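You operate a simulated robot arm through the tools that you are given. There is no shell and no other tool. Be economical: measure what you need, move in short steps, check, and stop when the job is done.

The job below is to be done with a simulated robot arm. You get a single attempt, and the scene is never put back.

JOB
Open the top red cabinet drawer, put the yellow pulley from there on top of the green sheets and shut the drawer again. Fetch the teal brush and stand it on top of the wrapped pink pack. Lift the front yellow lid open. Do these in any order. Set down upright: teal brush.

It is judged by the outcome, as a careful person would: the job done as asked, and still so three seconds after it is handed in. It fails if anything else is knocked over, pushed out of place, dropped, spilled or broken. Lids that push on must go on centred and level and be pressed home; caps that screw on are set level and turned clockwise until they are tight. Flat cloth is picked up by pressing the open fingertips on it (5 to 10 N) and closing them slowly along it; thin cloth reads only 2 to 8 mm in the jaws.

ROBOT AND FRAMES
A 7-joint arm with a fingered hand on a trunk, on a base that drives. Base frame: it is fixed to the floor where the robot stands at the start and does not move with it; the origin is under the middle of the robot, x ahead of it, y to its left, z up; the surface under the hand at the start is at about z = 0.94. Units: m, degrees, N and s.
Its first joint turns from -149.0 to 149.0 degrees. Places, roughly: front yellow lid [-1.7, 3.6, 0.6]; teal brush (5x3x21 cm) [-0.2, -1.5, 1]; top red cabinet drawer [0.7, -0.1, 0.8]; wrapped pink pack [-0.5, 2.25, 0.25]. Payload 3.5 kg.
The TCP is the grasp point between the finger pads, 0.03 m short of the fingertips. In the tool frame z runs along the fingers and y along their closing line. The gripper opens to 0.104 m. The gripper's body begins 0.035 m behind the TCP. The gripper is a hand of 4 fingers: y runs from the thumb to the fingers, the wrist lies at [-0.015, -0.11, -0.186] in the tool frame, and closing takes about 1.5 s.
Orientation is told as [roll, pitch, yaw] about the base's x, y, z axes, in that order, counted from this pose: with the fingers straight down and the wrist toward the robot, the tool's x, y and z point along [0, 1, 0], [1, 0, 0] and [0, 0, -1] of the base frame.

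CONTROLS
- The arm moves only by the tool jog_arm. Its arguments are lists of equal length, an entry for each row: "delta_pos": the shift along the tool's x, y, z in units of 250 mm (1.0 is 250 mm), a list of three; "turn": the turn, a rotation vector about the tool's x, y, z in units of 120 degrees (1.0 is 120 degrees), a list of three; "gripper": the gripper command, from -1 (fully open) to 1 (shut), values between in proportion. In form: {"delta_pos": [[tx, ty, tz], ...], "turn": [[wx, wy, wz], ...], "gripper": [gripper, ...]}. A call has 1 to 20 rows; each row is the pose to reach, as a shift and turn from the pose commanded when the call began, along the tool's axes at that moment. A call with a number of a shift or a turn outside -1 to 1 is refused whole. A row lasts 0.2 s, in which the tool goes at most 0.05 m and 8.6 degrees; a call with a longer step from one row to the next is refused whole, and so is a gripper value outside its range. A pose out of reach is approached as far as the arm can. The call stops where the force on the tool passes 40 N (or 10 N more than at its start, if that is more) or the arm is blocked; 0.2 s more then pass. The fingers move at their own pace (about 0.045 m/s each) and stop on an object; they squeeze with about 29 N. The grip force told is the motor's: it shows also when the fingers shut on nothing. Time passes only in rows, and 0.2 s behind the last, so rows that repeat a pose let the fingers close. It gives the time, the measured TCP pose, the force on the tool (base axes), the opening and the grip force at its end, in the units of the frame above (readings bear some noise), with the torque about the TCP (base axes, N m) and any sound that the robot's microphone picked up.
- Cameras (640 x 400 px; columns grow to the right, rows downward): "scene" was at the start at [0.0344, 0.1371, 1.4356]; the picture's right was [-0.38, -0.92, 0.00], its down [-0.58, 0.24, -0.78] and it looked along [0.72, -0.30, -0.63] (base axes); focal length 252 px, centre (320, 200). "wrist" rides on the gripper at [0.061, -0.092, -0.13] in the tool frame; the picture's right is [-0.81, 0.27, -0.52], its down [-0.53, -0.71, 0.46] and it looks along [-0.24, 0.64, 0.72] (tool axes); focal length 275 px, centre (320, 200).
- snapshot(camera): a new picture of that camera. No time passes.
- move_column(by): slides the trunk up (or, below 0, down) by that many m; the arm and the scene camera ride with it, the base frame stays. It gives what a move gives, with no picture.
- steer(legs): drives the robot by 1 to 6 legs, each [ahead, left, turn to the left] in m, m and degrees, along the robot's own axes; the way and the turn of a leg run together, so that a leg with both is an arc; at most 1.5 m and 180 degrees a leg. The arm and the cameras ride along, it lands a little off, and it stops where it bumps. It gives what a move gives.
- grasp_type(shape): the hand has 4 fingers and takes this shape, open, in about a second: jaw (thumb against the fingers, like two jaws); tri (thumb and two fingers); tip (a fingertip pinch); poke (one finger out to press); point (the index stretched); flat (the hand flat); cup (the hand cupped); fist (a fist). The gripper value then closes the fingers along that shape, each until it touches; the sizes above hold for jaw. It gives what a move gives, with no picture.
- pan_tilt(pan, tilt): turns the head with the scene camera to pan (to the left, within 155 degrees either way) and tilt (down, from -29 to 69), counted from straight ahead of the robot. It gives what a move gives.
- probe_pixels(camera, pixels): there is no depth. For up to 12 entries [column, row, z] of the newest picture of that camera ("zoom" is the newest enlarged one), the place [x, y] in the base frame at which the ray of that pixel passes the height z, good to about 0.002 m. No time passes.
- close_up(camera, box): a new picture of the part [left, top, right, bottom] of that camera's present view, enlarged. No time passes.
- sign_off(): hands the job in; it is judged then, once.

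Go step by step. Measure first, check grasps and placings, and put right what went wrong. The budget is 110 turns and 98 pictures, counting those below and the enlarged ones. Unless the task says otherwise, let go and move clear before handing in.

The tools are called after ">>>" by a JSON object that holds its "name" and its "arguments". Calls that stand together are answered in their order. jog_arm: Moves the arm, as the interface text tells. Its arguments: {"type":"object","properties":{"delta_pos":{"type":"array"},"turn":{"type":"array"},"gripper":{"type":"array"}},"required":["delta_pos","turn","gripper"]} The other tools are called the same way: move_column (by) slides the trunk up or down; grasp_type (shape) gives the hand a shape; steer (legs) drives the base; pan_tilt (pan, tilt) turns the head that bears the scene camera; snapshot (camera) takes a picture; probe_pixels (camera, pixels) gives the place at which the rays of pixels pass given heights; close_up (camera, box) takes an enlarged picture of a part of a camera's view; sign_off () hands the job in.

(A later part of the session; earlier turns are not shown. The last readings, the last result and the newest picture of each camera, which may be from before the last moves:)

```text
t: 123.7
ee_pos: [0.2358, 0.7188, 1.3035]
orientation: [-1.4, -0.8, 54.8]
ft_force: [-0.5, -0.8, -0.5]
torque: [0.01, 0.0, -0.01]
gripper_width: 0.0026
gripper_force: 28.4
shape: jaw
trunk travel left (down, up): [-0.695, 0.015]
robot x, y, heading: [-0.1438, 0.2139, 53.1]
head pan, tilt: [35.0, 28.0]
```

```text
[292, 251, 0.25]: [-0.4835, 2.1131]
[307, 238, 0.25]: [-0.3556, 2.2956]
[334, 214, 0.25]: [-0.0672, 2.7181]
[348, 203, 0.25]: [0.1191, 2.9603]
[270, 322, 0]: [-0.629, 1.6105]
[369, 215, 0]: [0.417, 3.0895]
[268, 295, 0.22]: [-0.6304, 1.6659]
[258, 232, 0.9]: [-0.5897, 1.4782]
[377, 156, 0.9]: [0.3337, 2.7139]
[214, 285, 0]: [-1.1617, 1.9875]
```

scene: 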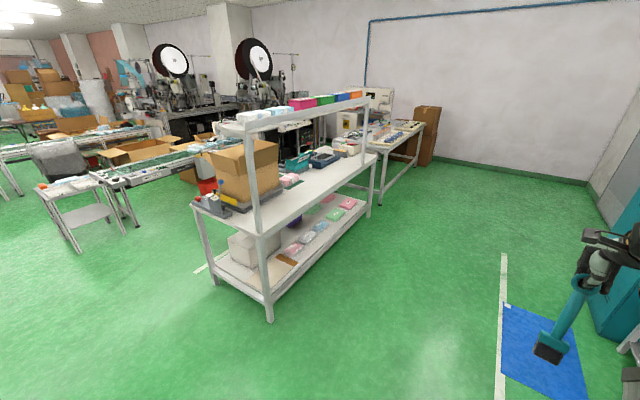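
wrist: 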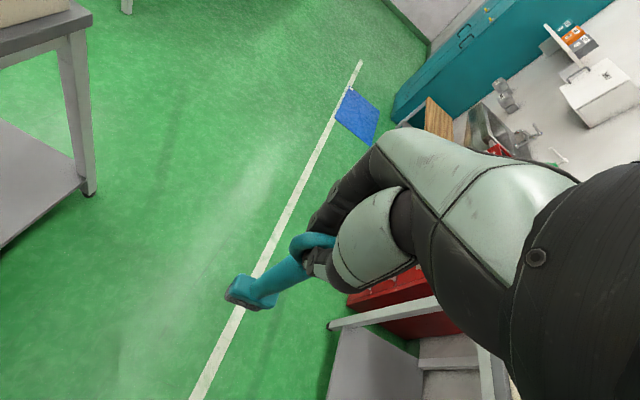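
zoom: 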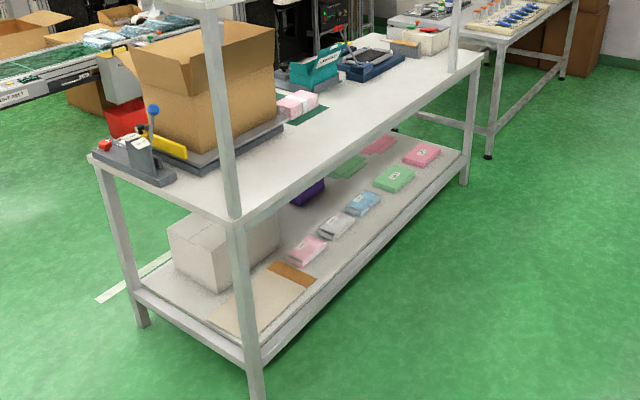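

The wrapped pink pack is the nearest on the lower shelf (zoom (307,250)). I check the mat position before planning the route.

>>> {"name": "probe_pixels", "arguments": {"camera": "scene", "pixels": [[505, 305, 0], [572, 338, 0], [500, 375, 0], [588, 399, 0], [502, 255, 0], [292, 251, 0.23], [292, 251, 0.27], [280, 253, 0.25], [303, 247, 0.25]]}}

```text
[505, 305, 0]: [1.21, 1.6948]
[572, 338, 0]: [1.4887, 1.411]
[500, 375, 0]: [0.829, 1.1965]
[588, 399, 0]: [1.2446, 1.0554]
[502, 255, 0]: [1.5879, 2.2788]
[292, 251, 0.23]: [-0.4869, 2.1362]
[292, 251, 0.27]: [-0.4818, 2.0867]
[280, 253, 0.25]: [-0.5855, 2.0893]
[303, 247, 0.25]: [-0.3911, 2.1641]
```

The mat is off to the wall side, so the route is clear. I'll drive to face the rack opposite the pack.

>>> {"name": "steer", "arguments": {"legs": [[0.6, 0, 0], [0, 0.34, 0], [0.78, 0, 0], [0, 0, 91]]}}

>>> {"name": "move_column", "arguments": {"by": -0.35}}

>>> {"name": "move_column", "arguments": {"by": -0.33}}

>>> {"name": "pan_tilt", "arguments": {"pan": 0, "tilt": 25}}

>>> {"name": "snapshot", "arguments": {"camera": "scene"}}

>>> {"name": "snapshot", "arguments": {"camera": "wrist"}}

```text
t: 136.6
ee_pos: [-0.095, 1.8863, 1.304]
orientation: [-1.4, -0.7, 146.1]
ft_force: [0.1, 0.0, 0.0]
torque: [0.0, -0.01, -0.03]
gripper_width: 0.0026
gripper_force: 29.4
shape: jaw
trunk travel left (down, up): [-0.695, 0.015]
robot x, y, heading: [0.4149, 1.5187, 144.4]
head pan, tilt: [35.0, 28.0]
```

```text
t: 140.0
ee_pos: [-0.0945, 1.8852, 0.9535]
orientation: [-1.5, -0.7, 146.1]
ft_force: [-1.2, -0.1, -0.5]
torque: [0.0, 0.0, 0.01]
gripper_width: 0.0025
gripper_force: 28.8
shape: jaw
trunk travel left (down, up): [-0.345, 0.365]
robot x, y, heading: [0.4168, 1.5194, 144.3]
head pan, tilt: [35.0, 28.0]
```

```text
t: 143.3
ee_pos: [-0.0949, 1.8858, 0.6236]
orientation: [-1.4, -0.7, 146.1]
ft_force: [-0.5, -0.3, 0.3]
torque: [0.02, 0.02, 0.01]
gripper_width: 0.0025
gripper_force: 28.9
shape: jaw
trunk travel left (down, up): [-0.015, 0.695]
robot x, y, heading: [0.4141, 1.5163, 144.5]
head pan, tilt: [35.0, 28.0]
```

```text
t: 144.3
ee_pos: [-0.095, 1.886, 0.6239]
orientation: [-1.4, -0.7, 146.1]
ft_force: [-0.3, 0.4, 0.2]
torque: [0.01, 0.03, 0.02]
gripper_width: 0.0024
gripper_force: 28.7
shape: jaw
trunk travel left (down, up): [-0.015, 0.695]
robot x, y, heading: [0.4149, 1.5172, 144.2]
head pan, tilt: [0.0, 25.0]
```

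```text
27 pictures are left
```

scene: 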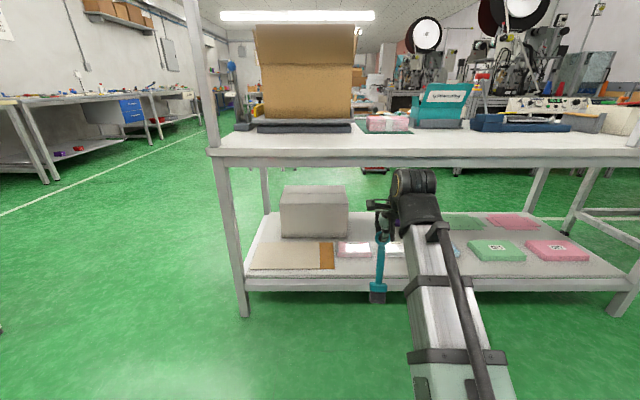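

```text
26 pictures are left
```

wrist: 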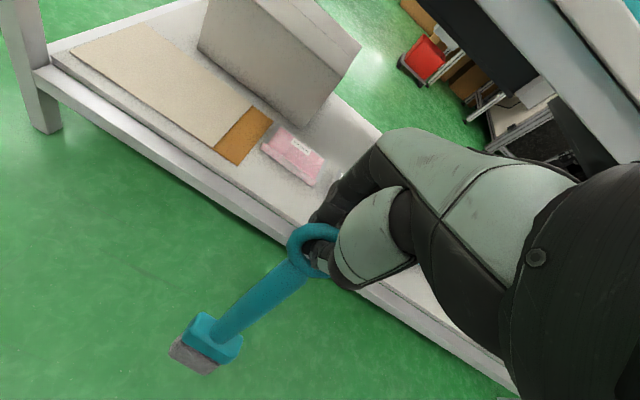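

The wrapped pink pack is visible (scene (355,250), wrist (293,155)). I'll triangulate it.

>>> {"name": "probe_pixels", "arguments": {"camera": "scene", "pixels": [[355, 250, 0.3], [355, 250, 0.27], [355, 250, 0.24], [340, 258, 0.25], [372, 257, 0.25], [243, 277, 0.22], [227, 153, 0.88]]}}

>>> {"name": "probe_pixels", "arguments": {"camera": "wrist", "pixels": [[293, 155, 0.3], [293, 155, 0.27], [293, 155, 0.24], [262, 149, 0.25], [316, 184, 0.25], [281, 127, 0.25], [325, 160, 0.25]]}}

>>> {"name": "close_up", "arguments": {"camera": "wrist", "box": [150, 110, 350, 390]}}

>>> {"name": "close_up", "arguments": {"camera": "scene", "box": [320, 160, 460, 320]}}

```text
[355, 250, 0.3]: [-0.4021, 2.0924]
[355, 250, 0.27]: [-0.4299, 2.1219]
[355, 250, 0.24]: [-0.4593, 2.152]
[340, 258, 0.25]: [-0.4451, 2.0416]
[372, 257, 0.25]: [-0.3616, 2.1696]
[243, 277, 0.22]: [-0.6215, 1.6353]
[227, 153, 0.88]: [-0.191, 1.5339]
```

```text
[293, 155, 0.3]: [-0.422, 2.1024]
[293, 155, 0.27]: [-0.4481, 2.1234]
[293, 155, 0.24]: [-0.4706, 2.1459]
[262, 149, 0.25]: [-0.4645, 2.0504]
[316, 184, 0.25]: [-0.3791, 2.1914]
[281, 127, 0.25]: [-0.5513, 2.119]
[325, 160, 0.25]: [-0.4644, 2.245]
```

```text
1.43 times, centred on (250, 250) of wrist
```

zoom: 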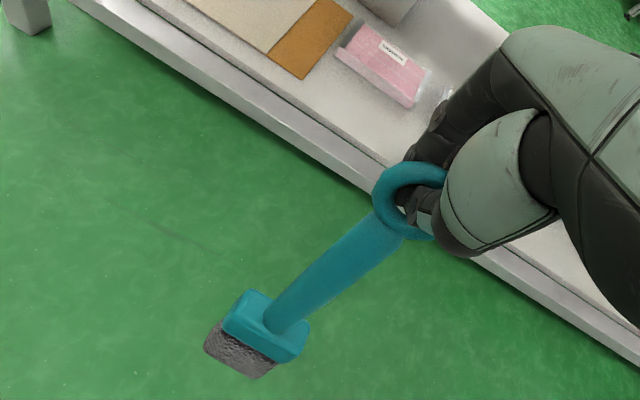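

```text
2.50 times, centred on (390, 240) of scene
```

zoom: 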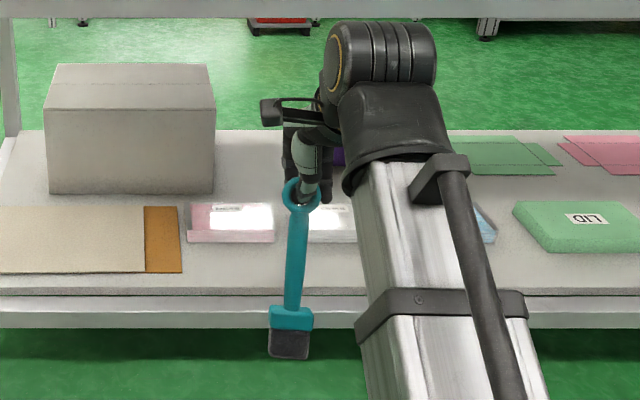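

Pack centre ≈(-0.478,2.163), top z≈0.23–0.25. I'll lower the hand to z≈0.48 (brush bottom ≈0.30), then drive 0.3 m in.

>>> {"name": "jog_arm", "arguments": {"delta_pos": [[0, 0, 0.1], [0, 0, 0.2], [0, 0, 0.3], [0, 0, 0.4], [0, 0, 0.5], [0, 0, 0.56], [0, 0, 0.56]], "turn": [[0, 0, 0], [0, 0, 0], [0, 0, 0], [0, 0, 0], [0, 0, 0], [0, 0, 0], [0, 0, 0]], "gripper": [1, 1, 1, 1, 1, 1, 1]}}

>>> {"name": "steer", "arguments": {"legs": [[0.3, 0, 0]]}}

>>> {"name": "snapshot", "arguments": {"camera": "wrist"}}

>>> {"name": "snapshot", "arguments": {"camera": "scene"}}

```text
t: 145.9
ee_pos: [-0.0949, 1.8901, 0.483]
orientation: [-1.5, -0.7, 146.1]
ft_force: [0.9, -0.2, 0.0]
torque: [0.0, -0.03, 0.0]
gripper_width: 0.0026
gripper_force: 28.7
shape: jaw
trunk travel left (down, up): [-0.015, 0.695]
robot x, y, heading: [0.417, 1.5205, 144.3]
head pan, tilt: [0.0, 25.0]
```

```text
t: 147.9
ee_pos: [-0.3422, 2.0663, 0.484]
orientation: [-1.4, -0.8, 146.3]
ft_force: [-0.2, -0.2, -0.8]
torque: [0.0, 0.0, -0.03]
gripper_width: 0.0024
gripper_force: 29.0
shape: jaw
trunk travel left (down, up): [-0.015, 0.695]
robot x, y, heading: [0.1654, 1.6935, 144.4]
head pan, tilt: [0.0, 25.0]
```

```text
23 pictures are left
```

wrist: 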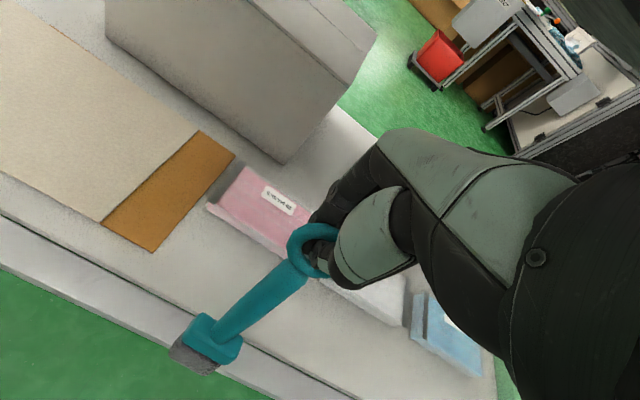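

```text
22 pictures are left
```

scene: 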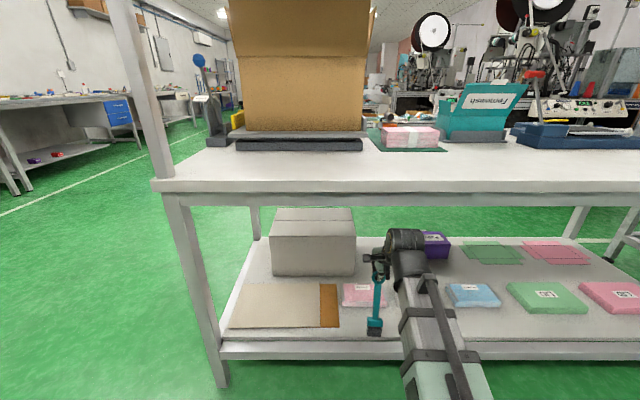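

>>> {"name": "probe_pixels", "arguments": {"camera": "scene", "pixels": [[344, 304, 0.24], [387, 304, 0.24], [345, 284, 0.24], [344, 304, 0.22], [345, 284, 0.22]]}}

>>> {"name": "probe_pixels", "arguments": {"camera": "wrist", "pixels": [[208, 205, 0.24], [245, 167, 0.24], [208, 205, 0.22], [245, 167, 0.22], [278, 200, 0.24], [196, 360, 0.31], [196, 360, 0.33], [210, 345, 0.35], [320, 235, 0.49]]}}

>>> {"name": "close_up", "arguments": {"camera": "scene", "box": [320, 220, 440, 350]}}

>>> {"name": "close_up", "arguments": {"camera": "wrist", "box": [140, 140, 420, 390]}}

```text
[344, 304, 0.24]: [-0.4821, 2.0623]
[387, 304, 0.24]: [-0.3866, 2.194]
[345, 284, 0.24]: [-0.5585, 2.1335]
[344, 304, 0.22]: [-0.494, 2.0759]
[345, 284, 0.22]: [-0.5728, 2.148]
```

```text
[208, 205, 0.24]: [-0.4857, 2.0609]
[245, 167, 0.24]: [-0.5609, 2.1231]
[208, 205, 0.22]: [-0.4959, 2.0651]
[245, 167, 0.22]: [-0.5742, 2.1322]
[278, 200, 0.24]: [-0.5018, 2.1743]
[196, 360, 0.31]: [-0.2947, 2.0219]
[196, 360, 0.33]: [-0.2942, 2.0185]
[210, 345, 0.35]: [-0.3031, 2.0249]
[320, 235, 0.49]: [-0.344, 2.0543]
```

```text
3.08 times, centred on (380, 285) of scene
```

zoom: 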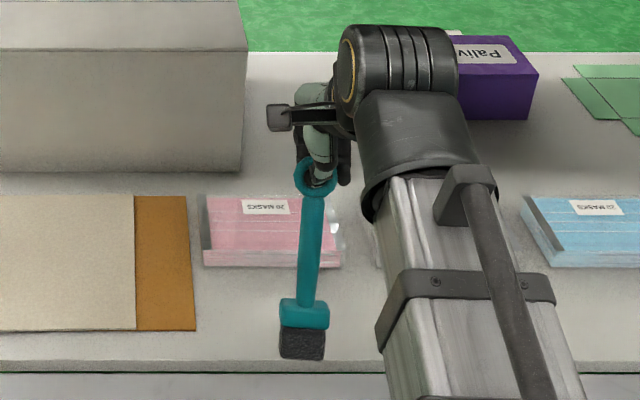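

```text
1.60 times, centred on (280, 265) of wrist
```

zoom: 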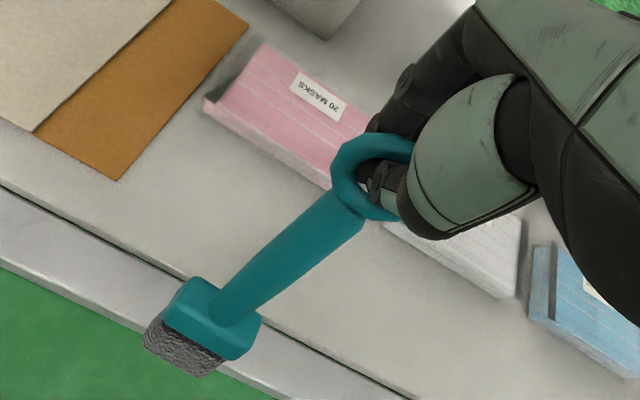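

Pack top z≈0.24, centre ≈(-0.474,2.161). The brush bottom projects ~6 cm toward the robot from the ring, so it leans ≈18°; I'll tip the hand to bring it upright and re-measure.

>>> {"name": "jog_arm", "arguments": {"delta_pos": [[0, 0, -0.02], [0, 0, -0.04], [0, 0, -0.06], [0, 0, -0.06]], "turn": [[-0.05, 0, 0], [-0.1, 0, 0], [-0.15, 0, 0], [-0.15, 0, 0]], "gripper": [1, 1, 1, 1]}}

>>> {"name": "snapshot", "arguments": {"camera": "wrist"}}

>>> {"name": "snapshot", "arguments": {"camera": "scene"}}

```text
t: 148.9
ee_pos: [-0.3408, 2.0669, 0.4993]
orientation: [-1.4, -18.7, 146.6]
ft_force: [0.3, -0.7, -0.5]
torque: [-0.01, 0.02, 0.01]
gripper_width: 0.0021
gripper_force: 28.9
shape: jaw
trunk travel left (down, up): [-0.015, 0.695]
robot x, y, heading: [0.1712, 1.693, 144.3]
head pan, tilt: [0.0, 25.0]
```

```text
19 pictures are left
```

wrist: 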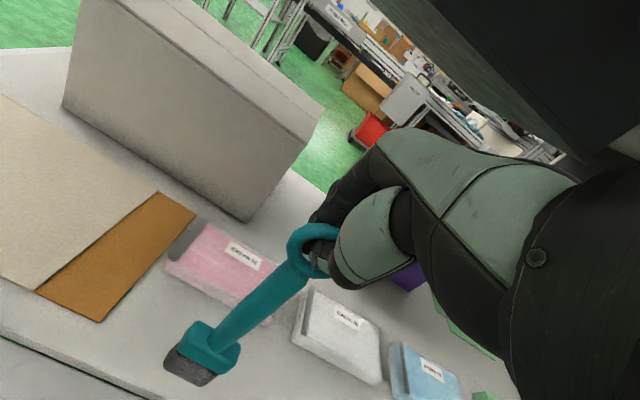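

```text
18 pictures are left
```

scene: 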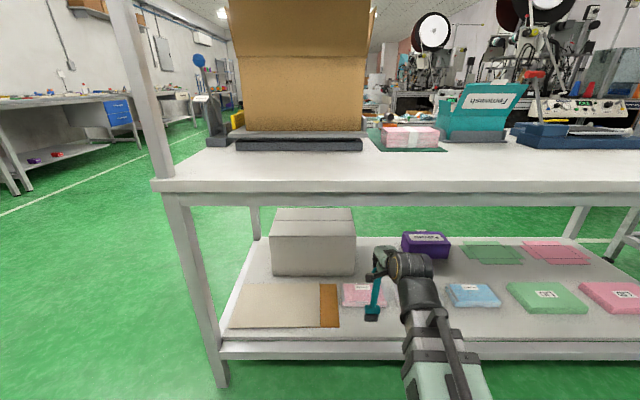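

>>> {"name": "probe_pixels", "arguments": {"camera": "wrist", "pixels": [[190, 370, 0.32], [210, 345, 0.36], [318, 245, 0.5], [260, 300, 0.43]]}}

>>> {"name": "probe_pixels", "arguments": {"camera": "scene", "pixels": [[372, 317, 0.32], [376, 275, 0.5], [372, 310, 0.36], [374, 293, 0.43]]}}

```text
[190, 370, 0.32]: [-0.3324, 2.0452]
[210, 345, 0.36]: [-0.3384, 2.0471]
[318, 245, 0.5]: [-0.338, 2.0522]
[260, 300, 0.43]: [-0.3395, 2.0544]
```

```text
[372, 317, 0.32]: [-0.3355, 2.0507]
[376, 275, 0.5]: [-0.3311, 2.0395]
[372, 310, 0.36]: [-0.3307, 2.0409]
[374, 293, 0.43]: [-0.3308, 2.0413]
```

The brush is now vertical (bottom (-0.333,2.047), ring (-0.338,2.052)). I'll move 18 cm forward over the pack and lower by 6 cm.

>>> {"name": "jog_arm", "arguments": {"delta_pos": [[-0.012, 0.114, 0.037], [-0.024, 0.228, 0.074], [-0.036, 0.342, 0.111], [-0.048, 0.456, 0.148], [-0.06, 0.57, 0.185], [-0.072, 0.684, 0.222], [-0.072, 0.684, 0.222], [-0.072, 0.659, 0.298], [-0.072, 0.635, 0.374], [-0.072, 0.61, 0.43], [-0.072, 0.61, 0.43]], "turn": [[0, 0, 0], [0, 0, 0], [0, 0, 0], [0, 0, 0], [0, 0, 0], [0, 0, 0], [0, 0, 0], [0, 0, 0], [0, 0, 0], [0, 0, 0], [0, 0, 0]], "gripper": [1, 1, 1, 1, 1, 1, 1, 1, 1, 1, 1]}}

>>> {"name": "snapshot", "arguments": {"camera": "wrist"}}

>>> {"name": "close_up", "arguments": {"camera": "scene", "box": [320, 220, 440, 340]}}

```text
t: 151.3
ee_pos: [-0.4789, 2.1809, 0.446]
orientation: [-1.4, -18.7, 146.6]
ft_force: [-0.1, -1.2, 0.6]
torque: [0.01, -0.01, -0.01]
gripper_width: 0.0027
gripper_force: 29.4
shape: jaw
trunk travel left (down, up): [-0.015, 0.695]
robot x, y, heading: [0.1716, 1.6926, 144.3]
head pan, tilt: [0.0, 25.0]
```

```text
17 pictures are left
```

wrist: 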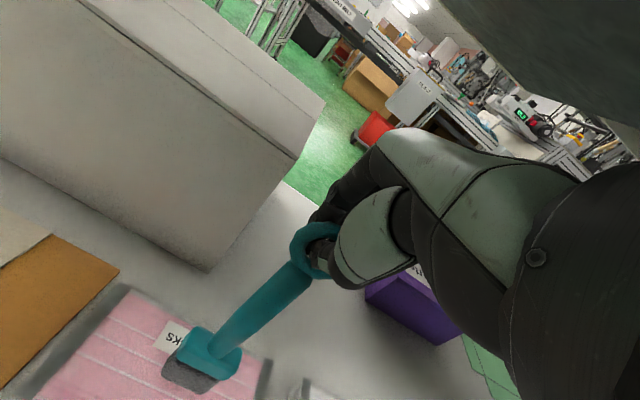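

```text
3.33 times, centred on (380, 280) of scene
```

zoom: 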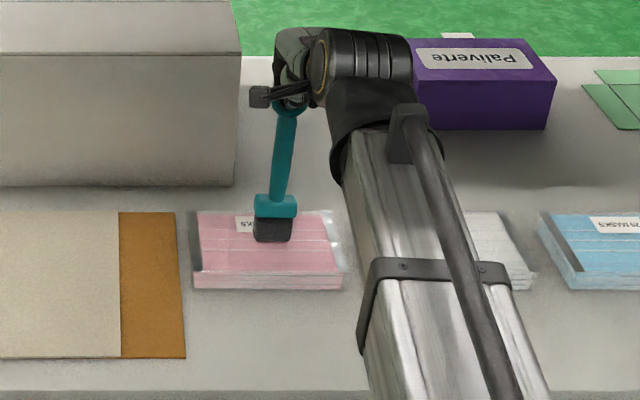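

The brush hovers ~2.5 cm above the pack, well centred. I'll lower in small steps watching the force.

>>> {"name": "jog_arm", "arguments": {"delta_pos": [[0, -0.008, 0.025], [0, -0.016, 0.05], [0, -0.022, 0.068], [0, -0.025, 0.076], [0, -0.025, 0.076]], "turn": [[0, 0, 0], [0, 0, 0], [0, 0, 0], [0, 0, 0], [0, 0, 0]], "gripper": [1, 1, 1, 1, 1]}}

>>> {"name": "jog_arm", "arguments": {"delta_pos": [[0, -0.003, 0.01], [0, -0.006, 0.019], [0, -0.006, 0.019]], "turn": [[0, 0, 0], [0, 0, 0], [0, 0, 0]], "gripper": [1, 1, 1]}}

>>> {"name": "close_up", "arguments": {"camera": "wrist", "box": [60, 200, 380, 400]}}

```text
t: 152.3
ee_pos: [-0.4811, 2.182, 0.4331]
orientation: [-1.3, -19.4, 146.5]
ft_force: [-2.0, -0.5, 26.8]
torque: [-0.02, -0.07, -0.02]
gripper_width: 0.0014
gripper_force: 29.2
shape: jaw
trunk travel left (down, up): [-0.015, 0.695]
robot x, y, heading: [0.1705, 1.6951, 144.1]
head pan, tilt: [0.0, 25.0]
stopped in row 5: the force on the tool passed its limit at 42 N (the readings are from after the stop); the commanded pose is now the measured one
```

```text
t: 152.8
ee_pos: [-0.4819, 2.1828, 0.4318]
orientation: [-1.3, -19.9, 146.5]
ft_force: [-2.7, -0.8, 24.6]
torque: [-0.05, -0.08, 0.03]
gripper_width: 0.0015
gripper_force: 29.0
shape: jaw
trunk travel left (down, up): [-0.015, 0.695]
robot x, y, heading: [0.1704, 1.6941, 144.0]
head pan, tilt: [0.0, 25.0]
stopped in row 2: the force on the tool passed its limit at 42 N (the readings are from after the stop); the commanded pose is now the measured one
```

```text
2.00 times, centred on (220, 300) of wrist
```

zoom: 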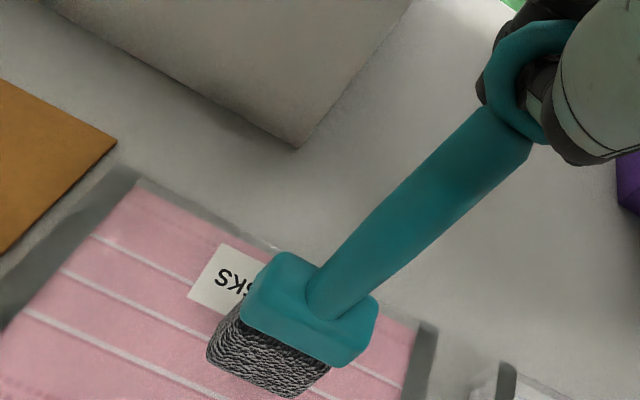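

The brush is down on the pack (≈25 N). I'll ease up ~2 mm and open slowly.

>>> {"name": "jog_arm", "arguments": {"delta_pos": [[0, 0.002, -0.006], [0, 0.002, -0.006], [0, 0.002, -0.006]], "turn": [[0, 0, 0], [0, 0, 0], [0, 0, 0]], "gripper": [1, 1, 1]}}

>>> {"name": "jog_arm", "arguments": {"delta_pos": [[0, 0, 0], [0, 0, 0], [0, 0, 0], [0, 0, 0], [0, 0, 0], [0, 0, 0], [0, 0, 0]], "turn": [[0, 0, 0], [0, 0, 0], [0, 0, 0], [0, 0, 0], [0, 0, 0], [0, 0, 0], [0, 0, 0]], "gripper": [0.9, 0.8, 0.7, 0.6, 0.5, 0.4, 0.4]}}

>>> {"name": "close_up", "arguments": {"camera": "wrist", "box": [60, 200, 380, 400]}}

```text
t: 153.6
ee_pos: [-0.4819, 2.1814, 0.4326]
orientation: [-1.3, -19.6, 146.5]
ft_force: [-0.8, -1.1, 23.5]
torque: [-0.01, -0.09, -0.02]
gripper_width: 0.0012
gripper_force: 29.2
shape: jaw
trunk travel left (down, up): [-0.015, 0.695]
robot x, y, heading: [0.1728, 1.6928, 144.5]
head pan, tilt: [0.0, 25.0]
```

```text
t: 154.6
ee_pos: [-0.4817, 2.1832, 0.4365]
orientation: [-1.3, -20.3, 146.5]
ft_force: [-2.1, -1.2, 29.9]
torque: [-0.1, -0.16, -0.03]
gripper_width: 0.0164
gripper_force: 0.1
shape: jaw
trunk travel left (down, up): [-0.015, 0.695]
robot x, y, heading: [0.1658, 1.6953, 144.1]
head pan, tilt: [0.0, 25.0]
stopped in row 4: the force on the tool passed its limit at 41 N (the readings are from after the stop); the commanded pose is now the measured one
```

```text
2.00 times, centred on (220, 300) of wrist
```

zoom: 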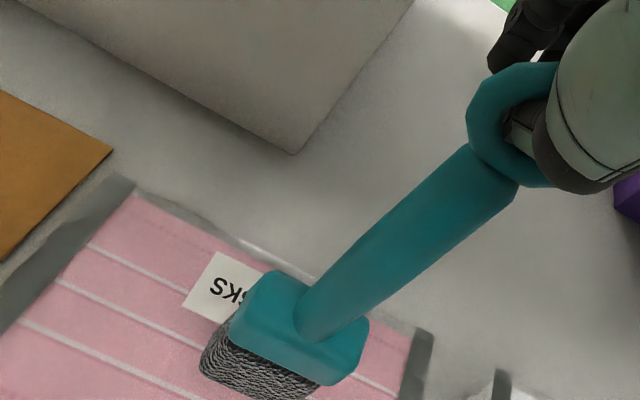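

The opening thumb presses down on the hole's lower rim (30 N). I'll rise 5 mm to relieve, then continue to open.

>>> {"name": "jog_arm", "arguments": {"delta_pos": [[0, 0.003, -0.01], [0, 0.006, -0.019], [0, 0.006, -0.019]], "turn": [[0, 0, 0], [0, 0, 0], [0, 0, 0]], "gripper": [0.68, 0.68, 0.68]}}

>>> {"name": "jog_arm", "arguments": {"delta_pos": [[0, 0, 0], [0, 0.002, -0.004], [0, 0.002, -0.008], [0, 0.003, -0.01], [0, 0.003, -0.01]], "turn": [[0, 0, 0], [0, 0, 0], [0, 0, 0], [0, 0, 0], [0, 0, 0]], "gripper": [0.6, 0.5, 0.4, 0.3, 0.2]}}

>>> {"name": "close_up", "arguments": {"camera": "wrist", "box": [60, 200, 380, 400]}}

```text
t: 155.4
ee_pos: [-0.4819, 2.1825, 0.4371]
orientation: [-1.3, -19.7, 146.5]
ft_force: [-2.0, 1.0, 9.0]
torque: [0.23, 0.31, 0.06]
gripper_width: 0.0142
gripper_force: 0.0
shape: jaw
trunk travel left (down, up): [-0.015, 0.695]
robot x, y, heading: [0.1665, 1.6975, 144.2]
head pan, tilt: [0.0, 25.0]
```

```text
t: 156.6
ee_pos: [-0.4814, 2.1824, 0.4403]
orientation: [-1.4, -19.7, 146.4]
ft_force: [-0.6, 1.0, -0.5]
torque: [-0.03, 0.0, 0.0]
gripper_width: 0.0415
gripper_force: 0.1
shape: jaw
trunk travel left (down, up): [-0.015, 0.695]
robot x, y, heading: [0.1694, 1.6936, 144.4]
head pan, tilt: [0.0, 25.0]
```

```text
2.00 times, centred on (220, 300) of wrist
```

zoom: 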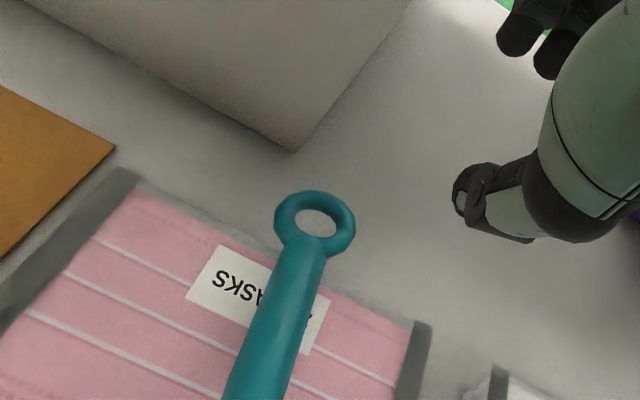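

The brush has left the fingers and appears tilted or fallen. Checking with the scene camera.

>>> {"name": "close_up", "arguments": {"camera": "scene", "box": [300, 220, 440, 360]}}

>>> {"name": "snapshot", "arguments": {"camera": "wrist"}}

```text
2.86 times, centred on (370, 290) of scene
```

zoom: 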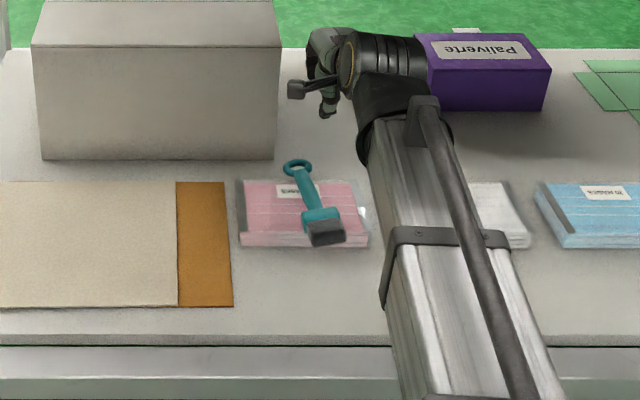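

```text
11 pictures are left
```

wrist: 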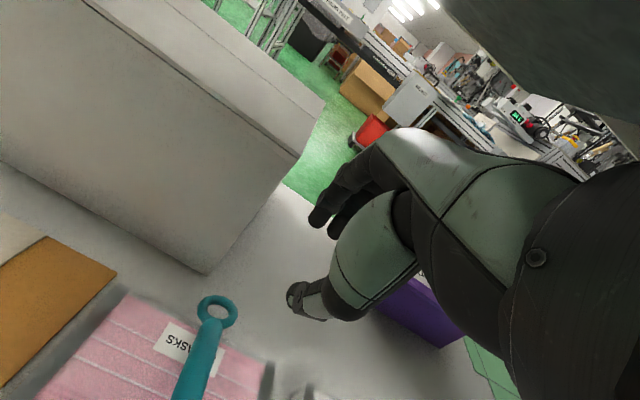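

The brush tipped over away from the robot and lies on the pack, base toward me. I'll measure its pose in the enlarged picture and pick it up again by the stem.

>>> {"name": "probe_pixels", "arguments": {"camera": "zoom", "pixels": [[326, 232, 0.255], [320, 214, 0.26], [308, 192, 0.255], [302, 178, 0.255], [297, 168, 0.25], [297, 168, 0.24], [285, 168, 0.25], [312, 166, 0.25], [241, 232, 0.24], [369, 232, 0.24], [246, 180, 0.24], [350, 180, 0.24]]}}

>>> {"name": "probe_pixels", "arguments": {"camera": "wrist", "pixels": [[217, 310, 0.27], [217, 310, 0.25], [217, 310, 0.23], [200, 350, 0.26], [210, 325, 0.25]]}}

```text
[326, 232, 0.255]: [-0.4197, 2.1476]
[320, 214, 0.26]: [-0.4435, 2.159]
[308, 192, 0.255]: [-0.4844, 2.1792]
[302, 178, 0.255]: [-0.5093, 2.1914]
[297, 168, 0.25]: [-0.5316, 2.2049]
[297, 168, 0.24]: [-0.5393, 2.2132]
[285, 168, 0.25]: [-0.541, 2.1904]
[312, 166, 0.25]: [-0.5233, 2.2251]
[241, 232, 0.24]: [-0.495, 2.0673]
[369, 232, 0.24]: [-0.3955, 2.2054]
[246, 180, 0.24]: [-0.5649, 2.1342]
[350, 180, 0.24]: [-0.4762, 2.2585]
```

```text
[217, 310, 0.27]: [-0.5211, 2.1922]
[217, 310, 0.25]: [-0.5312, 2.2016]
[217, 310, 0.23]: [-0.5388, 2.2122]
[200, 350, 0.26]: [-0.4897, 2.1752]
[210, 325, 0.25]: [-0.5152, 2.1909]
```

The brush may still have been settling, since time only passes in rows. I'll retreat 10 cm, straighten the hand, let it settle, then look once.

>>> {"name": "jog_arm", "arguments": {"delta_pos": [[0, -0.08, -0.05], [0, -0.16, -0.1], [0, -0.24, -0.14], [0, -0.32, -0.18], [0, -0.4, -0.2], [0, -0.4, -0.2], [0, -0.4, -0.2]], "turn": [[0, 0, 0], [0.04, 0, 0], [0.08, 0, 0], [0.12, 0, 0], [0.16, 0, 0], [0.16, 0, 0], [0.16, 0, 0]], "gripper": [0.2, 0, -0.3, -0.6, -1, -1, -1]}}

>>> {"name": "snapshot", "arguments": {"camera": "wrist"}}

```text
t: 158.2
ee_pos: [-0.3892, 2.1202, 0.4526]
orientation: [-1.2, -0.4, 146.1]
ft_force: [0.7, 0.2, -0.3]
torque: [-0.01, -0.01, -0.05]
gripper_width: 0.1036
gripper_force: 0.2
shape: jaw
trunk travel left (down, up): [-0.015, 0.695]
robot x, y, heading: [0.1697, 1.6956, 144.4]
head pan, tilt: [0.0, 25.0]
```

```text
10 pictures are left
```

wrist: 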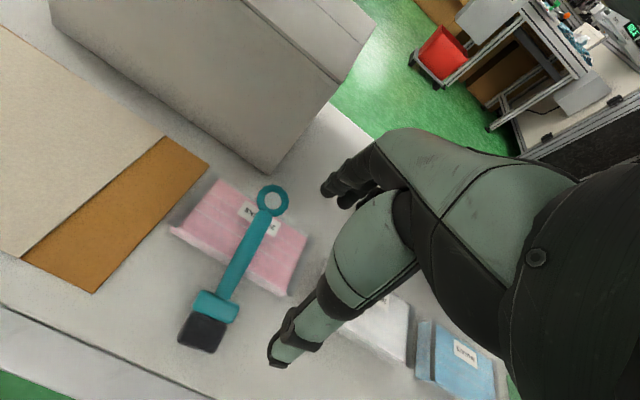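

>>> {"name": "probe_pixels", "arguments": {"camera": "wrist", "pixels": [[273, 201, 0.25], [262, 222, 0.25], [250, 241, 0.25], [235, 268, 0.25], [225, 288, 0.24], [216, 305, 0.235], [202, 333, 0.225], [191, 291, 0.235], [240, 319, 0.235], [180, 343, 0.225], [215, 353, 0.225]]}}

>>> {"name": "close_up", "arguments": {"camera": "wrist", "box": [150, 160, 350, 380]}}

```text
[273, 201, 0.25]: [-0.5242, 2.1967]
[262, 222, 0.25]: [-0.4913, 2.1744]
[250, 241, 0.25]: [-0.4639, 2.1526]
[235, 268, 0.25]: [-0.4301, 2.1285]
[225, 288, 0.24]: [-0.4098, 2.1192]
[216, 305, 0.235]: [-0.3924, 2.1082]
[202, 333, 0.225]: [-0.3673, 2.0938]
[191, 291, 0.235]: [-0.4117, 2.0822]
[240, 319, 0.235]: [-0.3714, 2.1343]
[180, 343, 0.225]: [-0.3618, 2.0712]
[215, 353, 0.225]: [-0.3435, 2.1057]
```

```text
1.82 times, centred on (250, 270) of wrist
```

zoom: 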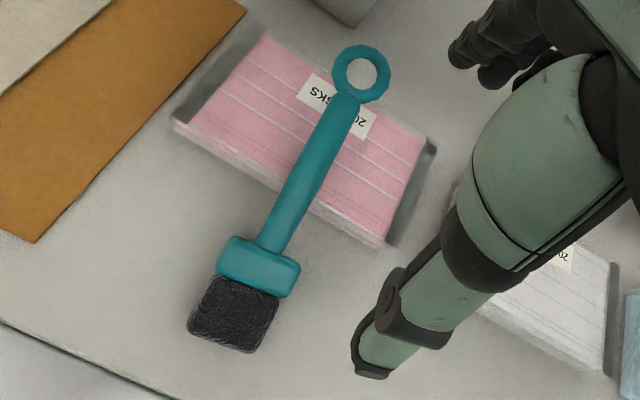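

The brush lies across the pack, aligned with my forward axis: end (-0.355,2.089), ring (-0.524,2.197). I'll turn the hand 90° so that it closes across the stem, later swinging it upright.

>>> {"name": "jog_arm", "arguments": {"delta_pos": [[0, 0, 0], [0, 0, 0], [0, 0, 0], [0, 0, 0], [0, 0, 0], [0, 0, 0], [0, 0, 0], [0, 0, 0], [0, 0, 0], [0, 0, 0], [0, 0, 0], [0, 0, 0]], "turn": [[0, 0, -0.07], [0, 0, -0.14], [0, 0, -0.21], [0, 0, -0.28], [0, 0, -0.35], [0, 0, -0.42], [0, 0, -0.49], [0, 0, -0.56], [0, 0, -0.63], [0, 0, -0.69], [0, 0, -0.74], [0, 0, -0.74]], "gripper": [-0.4, -0.4, -0.4, -0.4, -0.4, -0.4, -0.4, -0.4, -0.4, -0.4, -0.4, -0.4]}}

>>> {"name": "jog_arm", "arguments": {"delta_pos": [[0, 0, 0], [0, 0, 0], [0, 0, 0], [0, 0, 0], [0, 0, 0], [0, 0, 0], [0, 0, 0], [0, 0, 0], [0, 0, 0], [0, 0, 0], [0, 0, 0]], "turn": [[0, -0.07, 0], [0, -0.14, 0], [0, -0.21, 0], [0, -0.28, 0], [0, -0.35, 0], [0, -0.42, 0], [0, -0.49, 0], [0, -0.56, 0], [0, -0.63, 0], [0, -0.69, 0], [0, -0.74, 0]], "gripper": [-0.4, -0.4, -0.4, -0.4, -0.4, -0.4, -0.4, -0.4, -0.4, -0.4, -0.4]}}

```text
t: 160.8
ee_pos: [-0.3899, 2.1201, 0.4538]
orientation: [-0.6, 1.2, -125.0]
ft_force: [-0.7, 0.0, -0.3]
torque: [-0.01, 0.01, -0.03]
gripper_width: 0.073
gripper_force: 0.0
shape: jaw
trunk travel left (down, up): [-0.015, 0.695]
robot x, y, heading: [0.1706, 1.6917, 144.3]
head pan, tilt: [0.0, 25.0]
```

```text
t: 163.2
ee_pos: [-0.3904, 2.1213, 0.4526]
orientation: [-79.8, 1.2, -125.2]
ft_force: [0.8, 0.9, 1.0]
torque: [-0.01, -0.01, 0.02]
gripper_width: 0.0731
gripper_force: 0.0
shape: jaw
out of reach, approached as far as the arm can: row 10, 11
trunk travel left (down, up): [-0.015, 0.695]
robot x, y, heading: [0.1658, 1.6903, 144.3]
head pan, tilt: [0.0, 25.0]
```

The arm can swing to 80° tilt at this height — enough. I'll rotate back to a slight 15° backward lean for the pick.

>>> {"name": "jog_arm", "arguments": {"delta_pos": [[0, 0, 0], [0, 0, 0], [0, 0, 0], [0, 0, 0], [0, 0, 0], [0, 0, 0], [0, 0, 0], [0, 0, 0], [0, 0, 0], [0, 0, 0], [0, 0, 0], [0, 0, 0], [0, 0, 0]], "turn": [[0, 0.07, 0], [0, 0.14, 0], [0, 0.21, 0], [0, 0.28, 0], [0, 0.35, 0], [0, 0.42, 0], [0, 0.49, 0], [0, 0.56, 0], [0, 0.63, 0], [0, 0.69, 0], [0, 0.75, 0], [0, 0.79, 0], [0, 0.79, 0]], "gripper": [-0.4, -0.4, -0.4, -0.4, -0.4, -0.4, -0.4, -0.4, -0.4, -0.4, -0.4, -0.4, -0.4]}}

```text
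t: 165.6
ee_pos: [-0.391, 2.122, 0.453]
orientation: [7.7, 1.3, -124.9]
ft_force: [-23.7, 27.9, 24.6]
torque: [-2.99, -5.96, 3.83]
gripper_width: 0.073
gripper_force: 0.2
shape: jaw
trunk travel left (down, up): [-0.015, 0.695]
robot x, y, heading: [0.1702, 1.6911, 144.3]
head pan, tilt: [0.0, 25.0]
stopped in row 11: the force on the tool passed its limit at 130 N (the readings are from after the stop); the commanded pose is now the measured one
```

Collision while leaning back (130 N at roll +7.7°) — likely wrist against the table's underside. I undo that tilt at once to a slight forward lean.

>>> {"name": "jog_arm", "arguments": {"delta_pos": [[0, 0, 0], [0, 0, 0], [0, 0, 0]], "turn": [[0, -0.05, 0], [0, -0.1, 0], [0, -0.1, 0]], "gripper": [-0.4, -0.4, -0.4]}}

>>> {"name": "snapshot", "arguments": {"camera": "scene"}}

```text
t: 165.9
ee_pos: [-0.3927, 2.122, 0.4529]
orientation: [7.2, 1.2, -125.0]
ft_force: [-2.9, 3.9, -2.0]
torque: [-0.66, -0.37, 0.54]
gripper_width: 0.0731
gripper_force: 0.0
shape: jaw
trunk travel left (down, up): [-0.015, 0.695]
robot x, y, heading: [0.167, 1.6925, 144.4]
head pan, tilt: [0.0, 25.0]
stopped in row 1: the force on the tool passed its limit at 66 N (the readings are from after the stop); the commanded pose is now the measured one
```

```text
8 pictures are left
```

scene: 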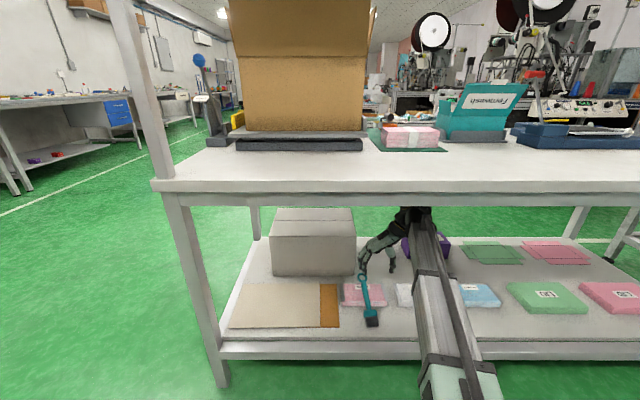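

The wrist touches the table's front beam from below. I'll lower the hand straight down 6 cm, then untilt.

>>> {"name": "jog_arm", "arguments": {"delta_pos": [[0, 0, 0.03], [0, 0, 0.08], [0, 0, 0.15], [0, 0, 0.22], [0, 0, 0.22]], "turn": [[0, 0, 0], [0, 0, 0], [0, 0, 0], [0, 0, 0], [0, 0, 0]], "gripper": [-0.4, -0.4, -0.4, -0.4, -0.4]}}

>>> {"name": "jog_arm", "arguments": {"delta_pos": [[0, 0, 0], [0, 0, 0], [0, 0, 0]], "turn": [[0, -0.03, 0], [0, -0.06, 0], [0, -0.06, 0]], "gripper": [-0.4, -0.4, -0.4]}}

```text
t: 167.1
ee_pos: [-0.3857, 2.1191, 0.3987]
orientation: [7.2, 1.2, -125.0]
ft_force: [0.5, 0.4, -1.1]
torque: [0.01, 0.03, 0.01]
gripper_width: 0.0732
gripper_force: 0.0
shape: jaw
trunk travel left (down, up): [-0.015, 0.695]
robot x, y, heading: [0.1694, 1.6932, 144.1]
head pan, tilt: [0.0, 25.0]
```

```text
t: 167.9
ee_pos: [-0.3857, 2.1184, 0.3982]
orientation: [0.0, 1.2, -124.9]
ft_force: [-1.0, 0.2, 1.1]
torque: [0.01, 0.0, 0.01]
gripper_width: 0.0732
gripper_force: 0.0
shape: jaw
trunk travel left (down, up): [-0.015, 0.695]
robot x, y, heading: [0.1699, 1.6929, 144.4]
head pan, tilt: [0.0, 25.0]
```

Free again. I'll move over the stem's grip point, with a 12° lean now that there's room, to z≈0.335.

>>> {"name": "jog_arm", "arguments": {"delta_pos": [[0, 0, 0.08], [0, 0, 0.16], [-0.05, 0.01, 0.25], [-0.13, 0.02, 0.25], [-0.22, 0.035, 0.25], [-0.31, 0.05, 0.25], [-0.4, 0.063, 0.25], [-0.4, 0.063, 0.25]], "turn": [[0, 0, 0], [0, 0, 0], [0, 0.02, 0], [0, 0.05, 0], [0, 0.08, 0], [0, 0.1, 0], [0, 0.1, 0], [0, 0.1, 0]], "gripper": [-0.4, -0.4, -0.4, -0.4, -0.4, -0.4, -0.4, -0.4]}}

>>> {"name": "snapshot", "arguments": {"camera": "wrist"}}

```text
t: 169.7
ee_pos: [-0.4768, 2.1634, 0.3348]
orientation: [12.1, 1.2, -125.0]
ft_force: [-0.6, -0.5, -0.2]
torque: [0.0, -0.01, -0.01]
gripper_width: 0.0732
gripper_force: 0.0
shape: jaw
trunk travel left (down, up): [-0.015, 0.695]
robot x, y, heading: [0.1668, 1.6916, 144.3]
head pan, tilt: [0.0, 25.0]
```

```text
7 pictures are left
```

wrist: 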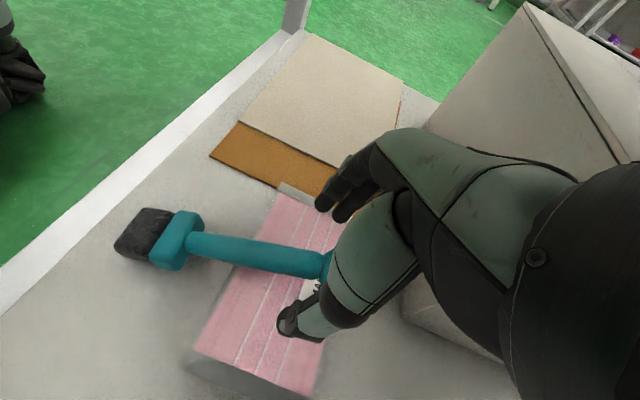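

The stem lies between thumb and fingers. I'll descend vertically to contact and close.

>>> {"name": "jog_arm", "arguments": {"delta_pos": [[-0.015, 0, 0.07], [-0.03, 0, 0.14], [-0.042, 0, 0.2], [-0.049, 0, 0.23], [-0.052, 0, 0.243], [-0.055, 0, 0.256]], "turn": [[0, 0, 0], [0, 0, 0], [0, 0, 0], [0, 0, 0], [0, 0, 0], [0, 0, 0]], "gripper": [-0.4, -0.4, -0.4, -0.4, -0.4, -0.4]}}

```text
t: 170.8
ee_pos: [-0.4763, 2.1643, 0.2833]
orientation: [11.6, 0.8, -124.9]
ft_force: [0.7, 0.1, 28.9]
torque: [-0.73, 1.0, 0.0]
gripper_width: 0.0724
gripper_force: 0.0
shape: jaw
trunk travel left (down, up): [-0.015, 0.695]
robot x, y, heading: [0.1678, 1.693, 144.5]
head pan, tilt: [0.0, 25.0]
stopped in row 5: the force on the tool passed its limit at 44 N (the readings are from after the stop); the commanded pose is now the measured one
```

Contact on the pack with the fingers. I'll close and see whether the stem is caught.

>>> {"name": "jog_arm", "arguments": {"delta_pos": [[0, 0, 0], [0, 0, 0], [0, 0, 0], [0, 0, 0], [0, 0, 0], [0, 0, 0], [0, 0, 0], [0, 0, 0]], "turn": [[0, 0, 0], [0, 0, 0], [0, 0, 0], [0, 0, 0], [0, 0, 0], [0, 0, 0], [0, 0, 0], [0, 0, 0]], "gripper": [-0.2, 0, 0.2, 0.4, 0.6, 0.8, 1, 1]}}

```text
t: 171.5
ee_pos: [-0.478, 2.1613, 0.2855]
orientation: [11.5, 0.2, -124.9]
ft_force: [-3.6, -5.2, 22.5]
torque: [-0.53, 0.79, 0.1]
gripper_width: 0.044
gripper_force: 0.1
shape: jaw
trunk travel left (down, up): [-0.015, 0.695]
robot x, y, heading: [0.1692, 1.6958, 144.5]
head pan, tilt: [0.0, 25.0]
stopped in row 3: the force on the tool passed its limit at 42 N (the readings are from after the stop); the commanded pose is now the measured one
```

Closing pushes the tips down, so I raise ~4 mm while continuing to close.

>>> {"name": "jog_arm", "arguments": {"delta_pos": [[0.004, 0, -0.014], [0.005, 0, -0.018], [0.005, 0, -0.02], [0.005, 0, -0.02], [0.005, 0, -0.02], [0.005, 0, -0.02], [0.005, 0, -0.02]], "turn": [[0, 0, 0], [0, 0, 0], [0, 0, 0], [0, 0, 0], [0, 0, 0], [0, 0, 0], [0, 0, 0]], "gripper": [0.2, 0.4, 0.6, 0.8, 1, 1, 1]}}

```text
t: 173.1
ee_pos: [-0.4774, 2.1636, 0.2866]
orientation: [11.8, 0.6, -124.9]
ft_force: [0.0, 0.2, -1.3]
torque: [0.03, 0.04, 0.02]
gripper_width: 0.0066
gripper_force: 29.1
shape: jaw
trunk travel left (down, up): [-0.015, 0.695]
robot x, y, heading: [0.1673, 1.6947, 144.6]
head pan, tilt: [0.0, 25.0]
```

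Width 6.6 mm with 29 N: possibly the stem at the fingertips. Lift 5 cm and check with one picture.

>>> {"name": "jog_arm", "arguments": {"delta_pos": [[0.01, 0, -0.04], [0.02, 0, -0.08], [0.03, 0, -0.14], [0.042, 0, -0.2], [0.042, 0, -0.2]], "turn": [[0, 0, 0], [0, 0, 0], [0, 0, 0], [0, 0, 0], [0, 0, 0]], "gripper": [1, 1, 1, 1, 1]}}

>>> {"name": "snapshot", "arguments": {"camera": "wrist"}}

```text
t: 174.3
ee_pos: [-0.4788, 2.1627, 0.3366]
orientation: [11.7, 0.6, -124.9]
ft_force: [-0.2, 0.0, -0.5]
torque: [0.03, 0.02, -0.01]
gripper_width: 0.0065
gripper_force: 28.8
shape: jaw
trunk travel left (down, up): [-0.015, 0.695]
robot x, y, heading: [0.1703, 1.6974, 144.2]
head pan, tilt: [0.0, 25.0]
```

```text
6 pictures are left
```

wrist: 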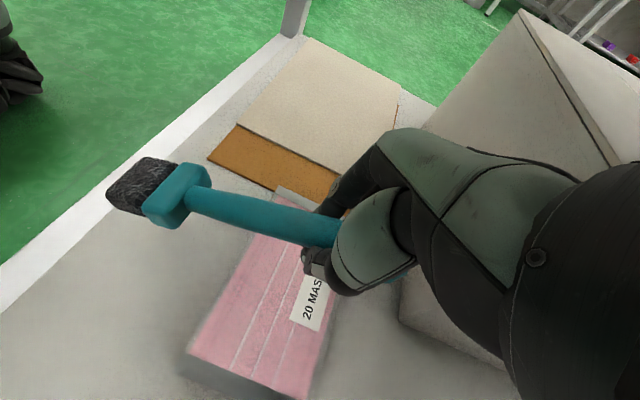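

The brush is held at the stem, base dipping ~19° toward the robot. I'll raise 9.5 cm while swinging the hand forward ~71° to bring it vertical.

>>> {"name": "jog_arm", "arguments": {"delta_pos": [[0.014, 0, -0.065], [0.026, 0, -0.12], [0.036, 0, -0.17], [0.046, 0, -0.22], [0.057, 0, -0.27], [0.068, 0, -0.32], [0.079, 0, -0.372], [0.079, 0, -0.372], [0.079, 0, -0.372], [0.079, 0, -0.372]], "turn": [[0, -0.06, 0], [0, -0.125, 0], [0, -0.19, 0], [0, -0.255, 0], [0, -0.32, 0], [0, -0.385, 0], [0, -0.45, 0], [0, -0.52, 0], [0, -0.588, 0], [0, -0.588, 0]], "gripper": [1, 1, 1, 1, 1, 1, 1, 1, 1, 1]}}

>>> {"name": "snapshot", "arguments": {"camera": "wrist"}}

```text
t: 176.5
ee_pos: [-0.4779, 2.1617, 0.4327]
orientation: [-59.0, 0.6, -124.9]
ft_force: [1.1, -0.2, -0.1]
torque: [-0.04, 0.0, -0.01]
gripper_width: 0.0069
gripper_force: 29.1
shape: jaw
trunk travel left (down, up): [-0.015, 0.695]
robot x, y, heading: [0.1694, 1.6896, 144.5]
head pan, tilt: [0.0, 25.0]
```

```text
5 pictures are left
```

wrist: 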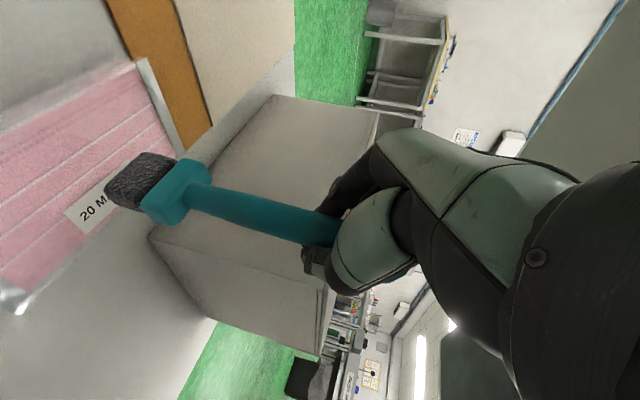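

>>> {"name": "probe_pixels", "arguments": {"camera": "wrist", "pixels": [[128, 182, 0.29], [128, 182, 0.275], [178, 193, 0.33], [178, 193, 0.32], [240, 210, 0.38], [300, 226, 0.42], [328, 233, 0.44], [70, 170, 0.245], [150, 65, 0.245], [20, 300, 0.245]]}}

```text
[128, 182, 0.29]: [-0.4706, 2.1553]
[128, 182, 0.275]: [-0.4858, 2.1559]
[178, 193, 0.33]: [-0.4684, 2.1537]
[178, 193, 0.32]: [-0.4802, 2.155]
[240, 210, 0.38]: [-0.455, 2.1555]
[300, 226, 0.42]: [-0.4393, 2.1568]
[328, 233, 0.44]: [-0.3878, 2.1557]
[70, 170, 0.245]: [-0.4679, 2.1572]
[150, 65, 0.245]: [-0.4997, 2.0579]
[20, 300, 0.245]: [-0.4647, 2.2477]
```

The probes agree with a vertical brush over the pack centre, its bottom at z≈0.288. I'll lower 3.5 cm, then feel for contact.

>>> {"name": "jog_arm", "arguments": {"delta_pos": [[0.03, 0, 0.018], [0.06, 0, 0.036], [0.09, 0, 0.054], [0.12, 0, 0.072], [0.12, 0, 0.072]], "turn": [[0, 0, 0], [0, 0, 0], [0, 0, 0], [0, 0, 0], [0, 0, 0]], "gripper": [1, 1, 1, 1, 1]}}

```text
t: 177.7
ee_pos: [-0.4775, 2.1619, 0.3984]
orientation: [-58.8, 0.5, -124.9]
ft_force: [0.3, -0.1, 3.9]
torque: [0.03, -0.07, 0.01]
gripper_width: 0.006
gripper_force: 29.1
shape: jaw
trunk travel left (down, up): [-0.015, 0.695]
robot x, y, heading: [0.1669, 1.693, 144.4]
head pan, tilt: [0.0, 25.0]
```

First contact (3.9 N). I'll press 3 mm more to seat the base flat.

>>> {"name": "jog_arm", "arguments": {"delta_pos": [[0.005, 0, 0.003], [0.01, 0, 0.006], [0.01, 0, 0.006]], "turn": [[0, 0, 0], [0, 0, 0], [0, 0, 0]], "gripper": [1, 1, 1]}}

>>> {"name": "close_up", "arguments": {"camera": "scene", "box": [310, 220, 430, 330]}}

```text
t: 178.5
ee_pos: [-0.4776, 2.1613, 0.3953]
orientation: [-58.9, 0.5, -124.8]
ft_force: [-0.5, 1.0, 2.5]
torque: [0.04, -0.04, -0.02]
gripper_width: 0.006
gripper_force: 28.8
shape: jaw
trunk travel left (down, up): [-0.015, 0.695]
robot x, y, heading: [0.1686, 1.6953, 144.5]
head pan, tilt: [0.0, 25.0]
```

```text
3.64 times, centred on (370, 275) of scene
```

zoom: 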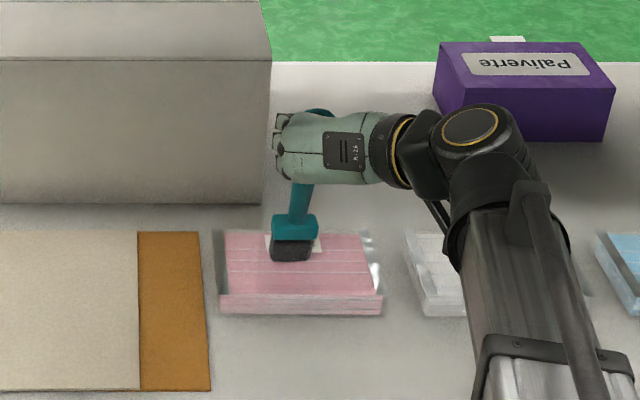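

Force stays low, so I'll press on in 2 mm steps until it seats firmly.

>>> {"name": "jog_arm", "arguments": {"delta_pos": [[0.007, 0, 0.004], [0.007, 0, 0.004]], "turn": [[0, 0, 0], [0, 0, 0]], "gripper": [1, 1]}}

>>> {"name": "jog_arm", "arguments": {"delta_pos": [[0.007, 0, 0.004], [0.007, 0, 0.004]], "turn": [[0, 0, 0], [0, 0, 0]], "gripper": [1, 1]}}

```text
t: 179.1
ee_pos: [-0.4774, 2.1607, 0.3932]
orientation: [-58.8, 0.6, -124.9]
ft_force: [0.2, -0.3, 1.5]
torque: [0.03, -0.02, -0.01]
gripper_width: 0.0059
gripper_force: 28.7
shape: jaw
trunk travel left (down, up): [-0.015, 0.695]
robot x, y, heading: [0.1715, 1.6924, 144.5]
head pan, tilt: [0.0, 25.0]
```

```text
t: 179.7
ee_pos: [-0.4776, 2.1618, 0.3908]
orientation: [-58.9, 0.6, -124.8]
ft_force: [0.0, 0.0, 2.0]
torque: [0.01, 0.04, 0.01]
gripper_width: 0.0057
gripper_force: 29.3
shape: jaw
trunk travel left (down, up): [-0.015, 0.695]
robot x, y, heading: [0.1723, 1.6971, 144.4]
head pan, tilt: [0.0, 25.0]
```

Force stays ~2 N — the brush is either pivoting flat or slipping. One picture to judge.

>>> {"name": "snapshot", "arguments": {"camera": "wrist"}}

```text
3 pictures are left
```

wrist: 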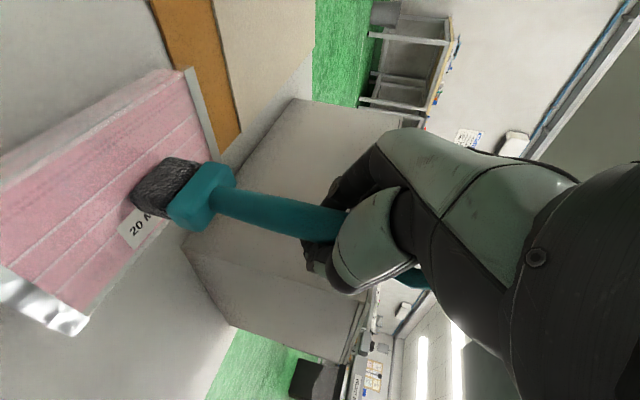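

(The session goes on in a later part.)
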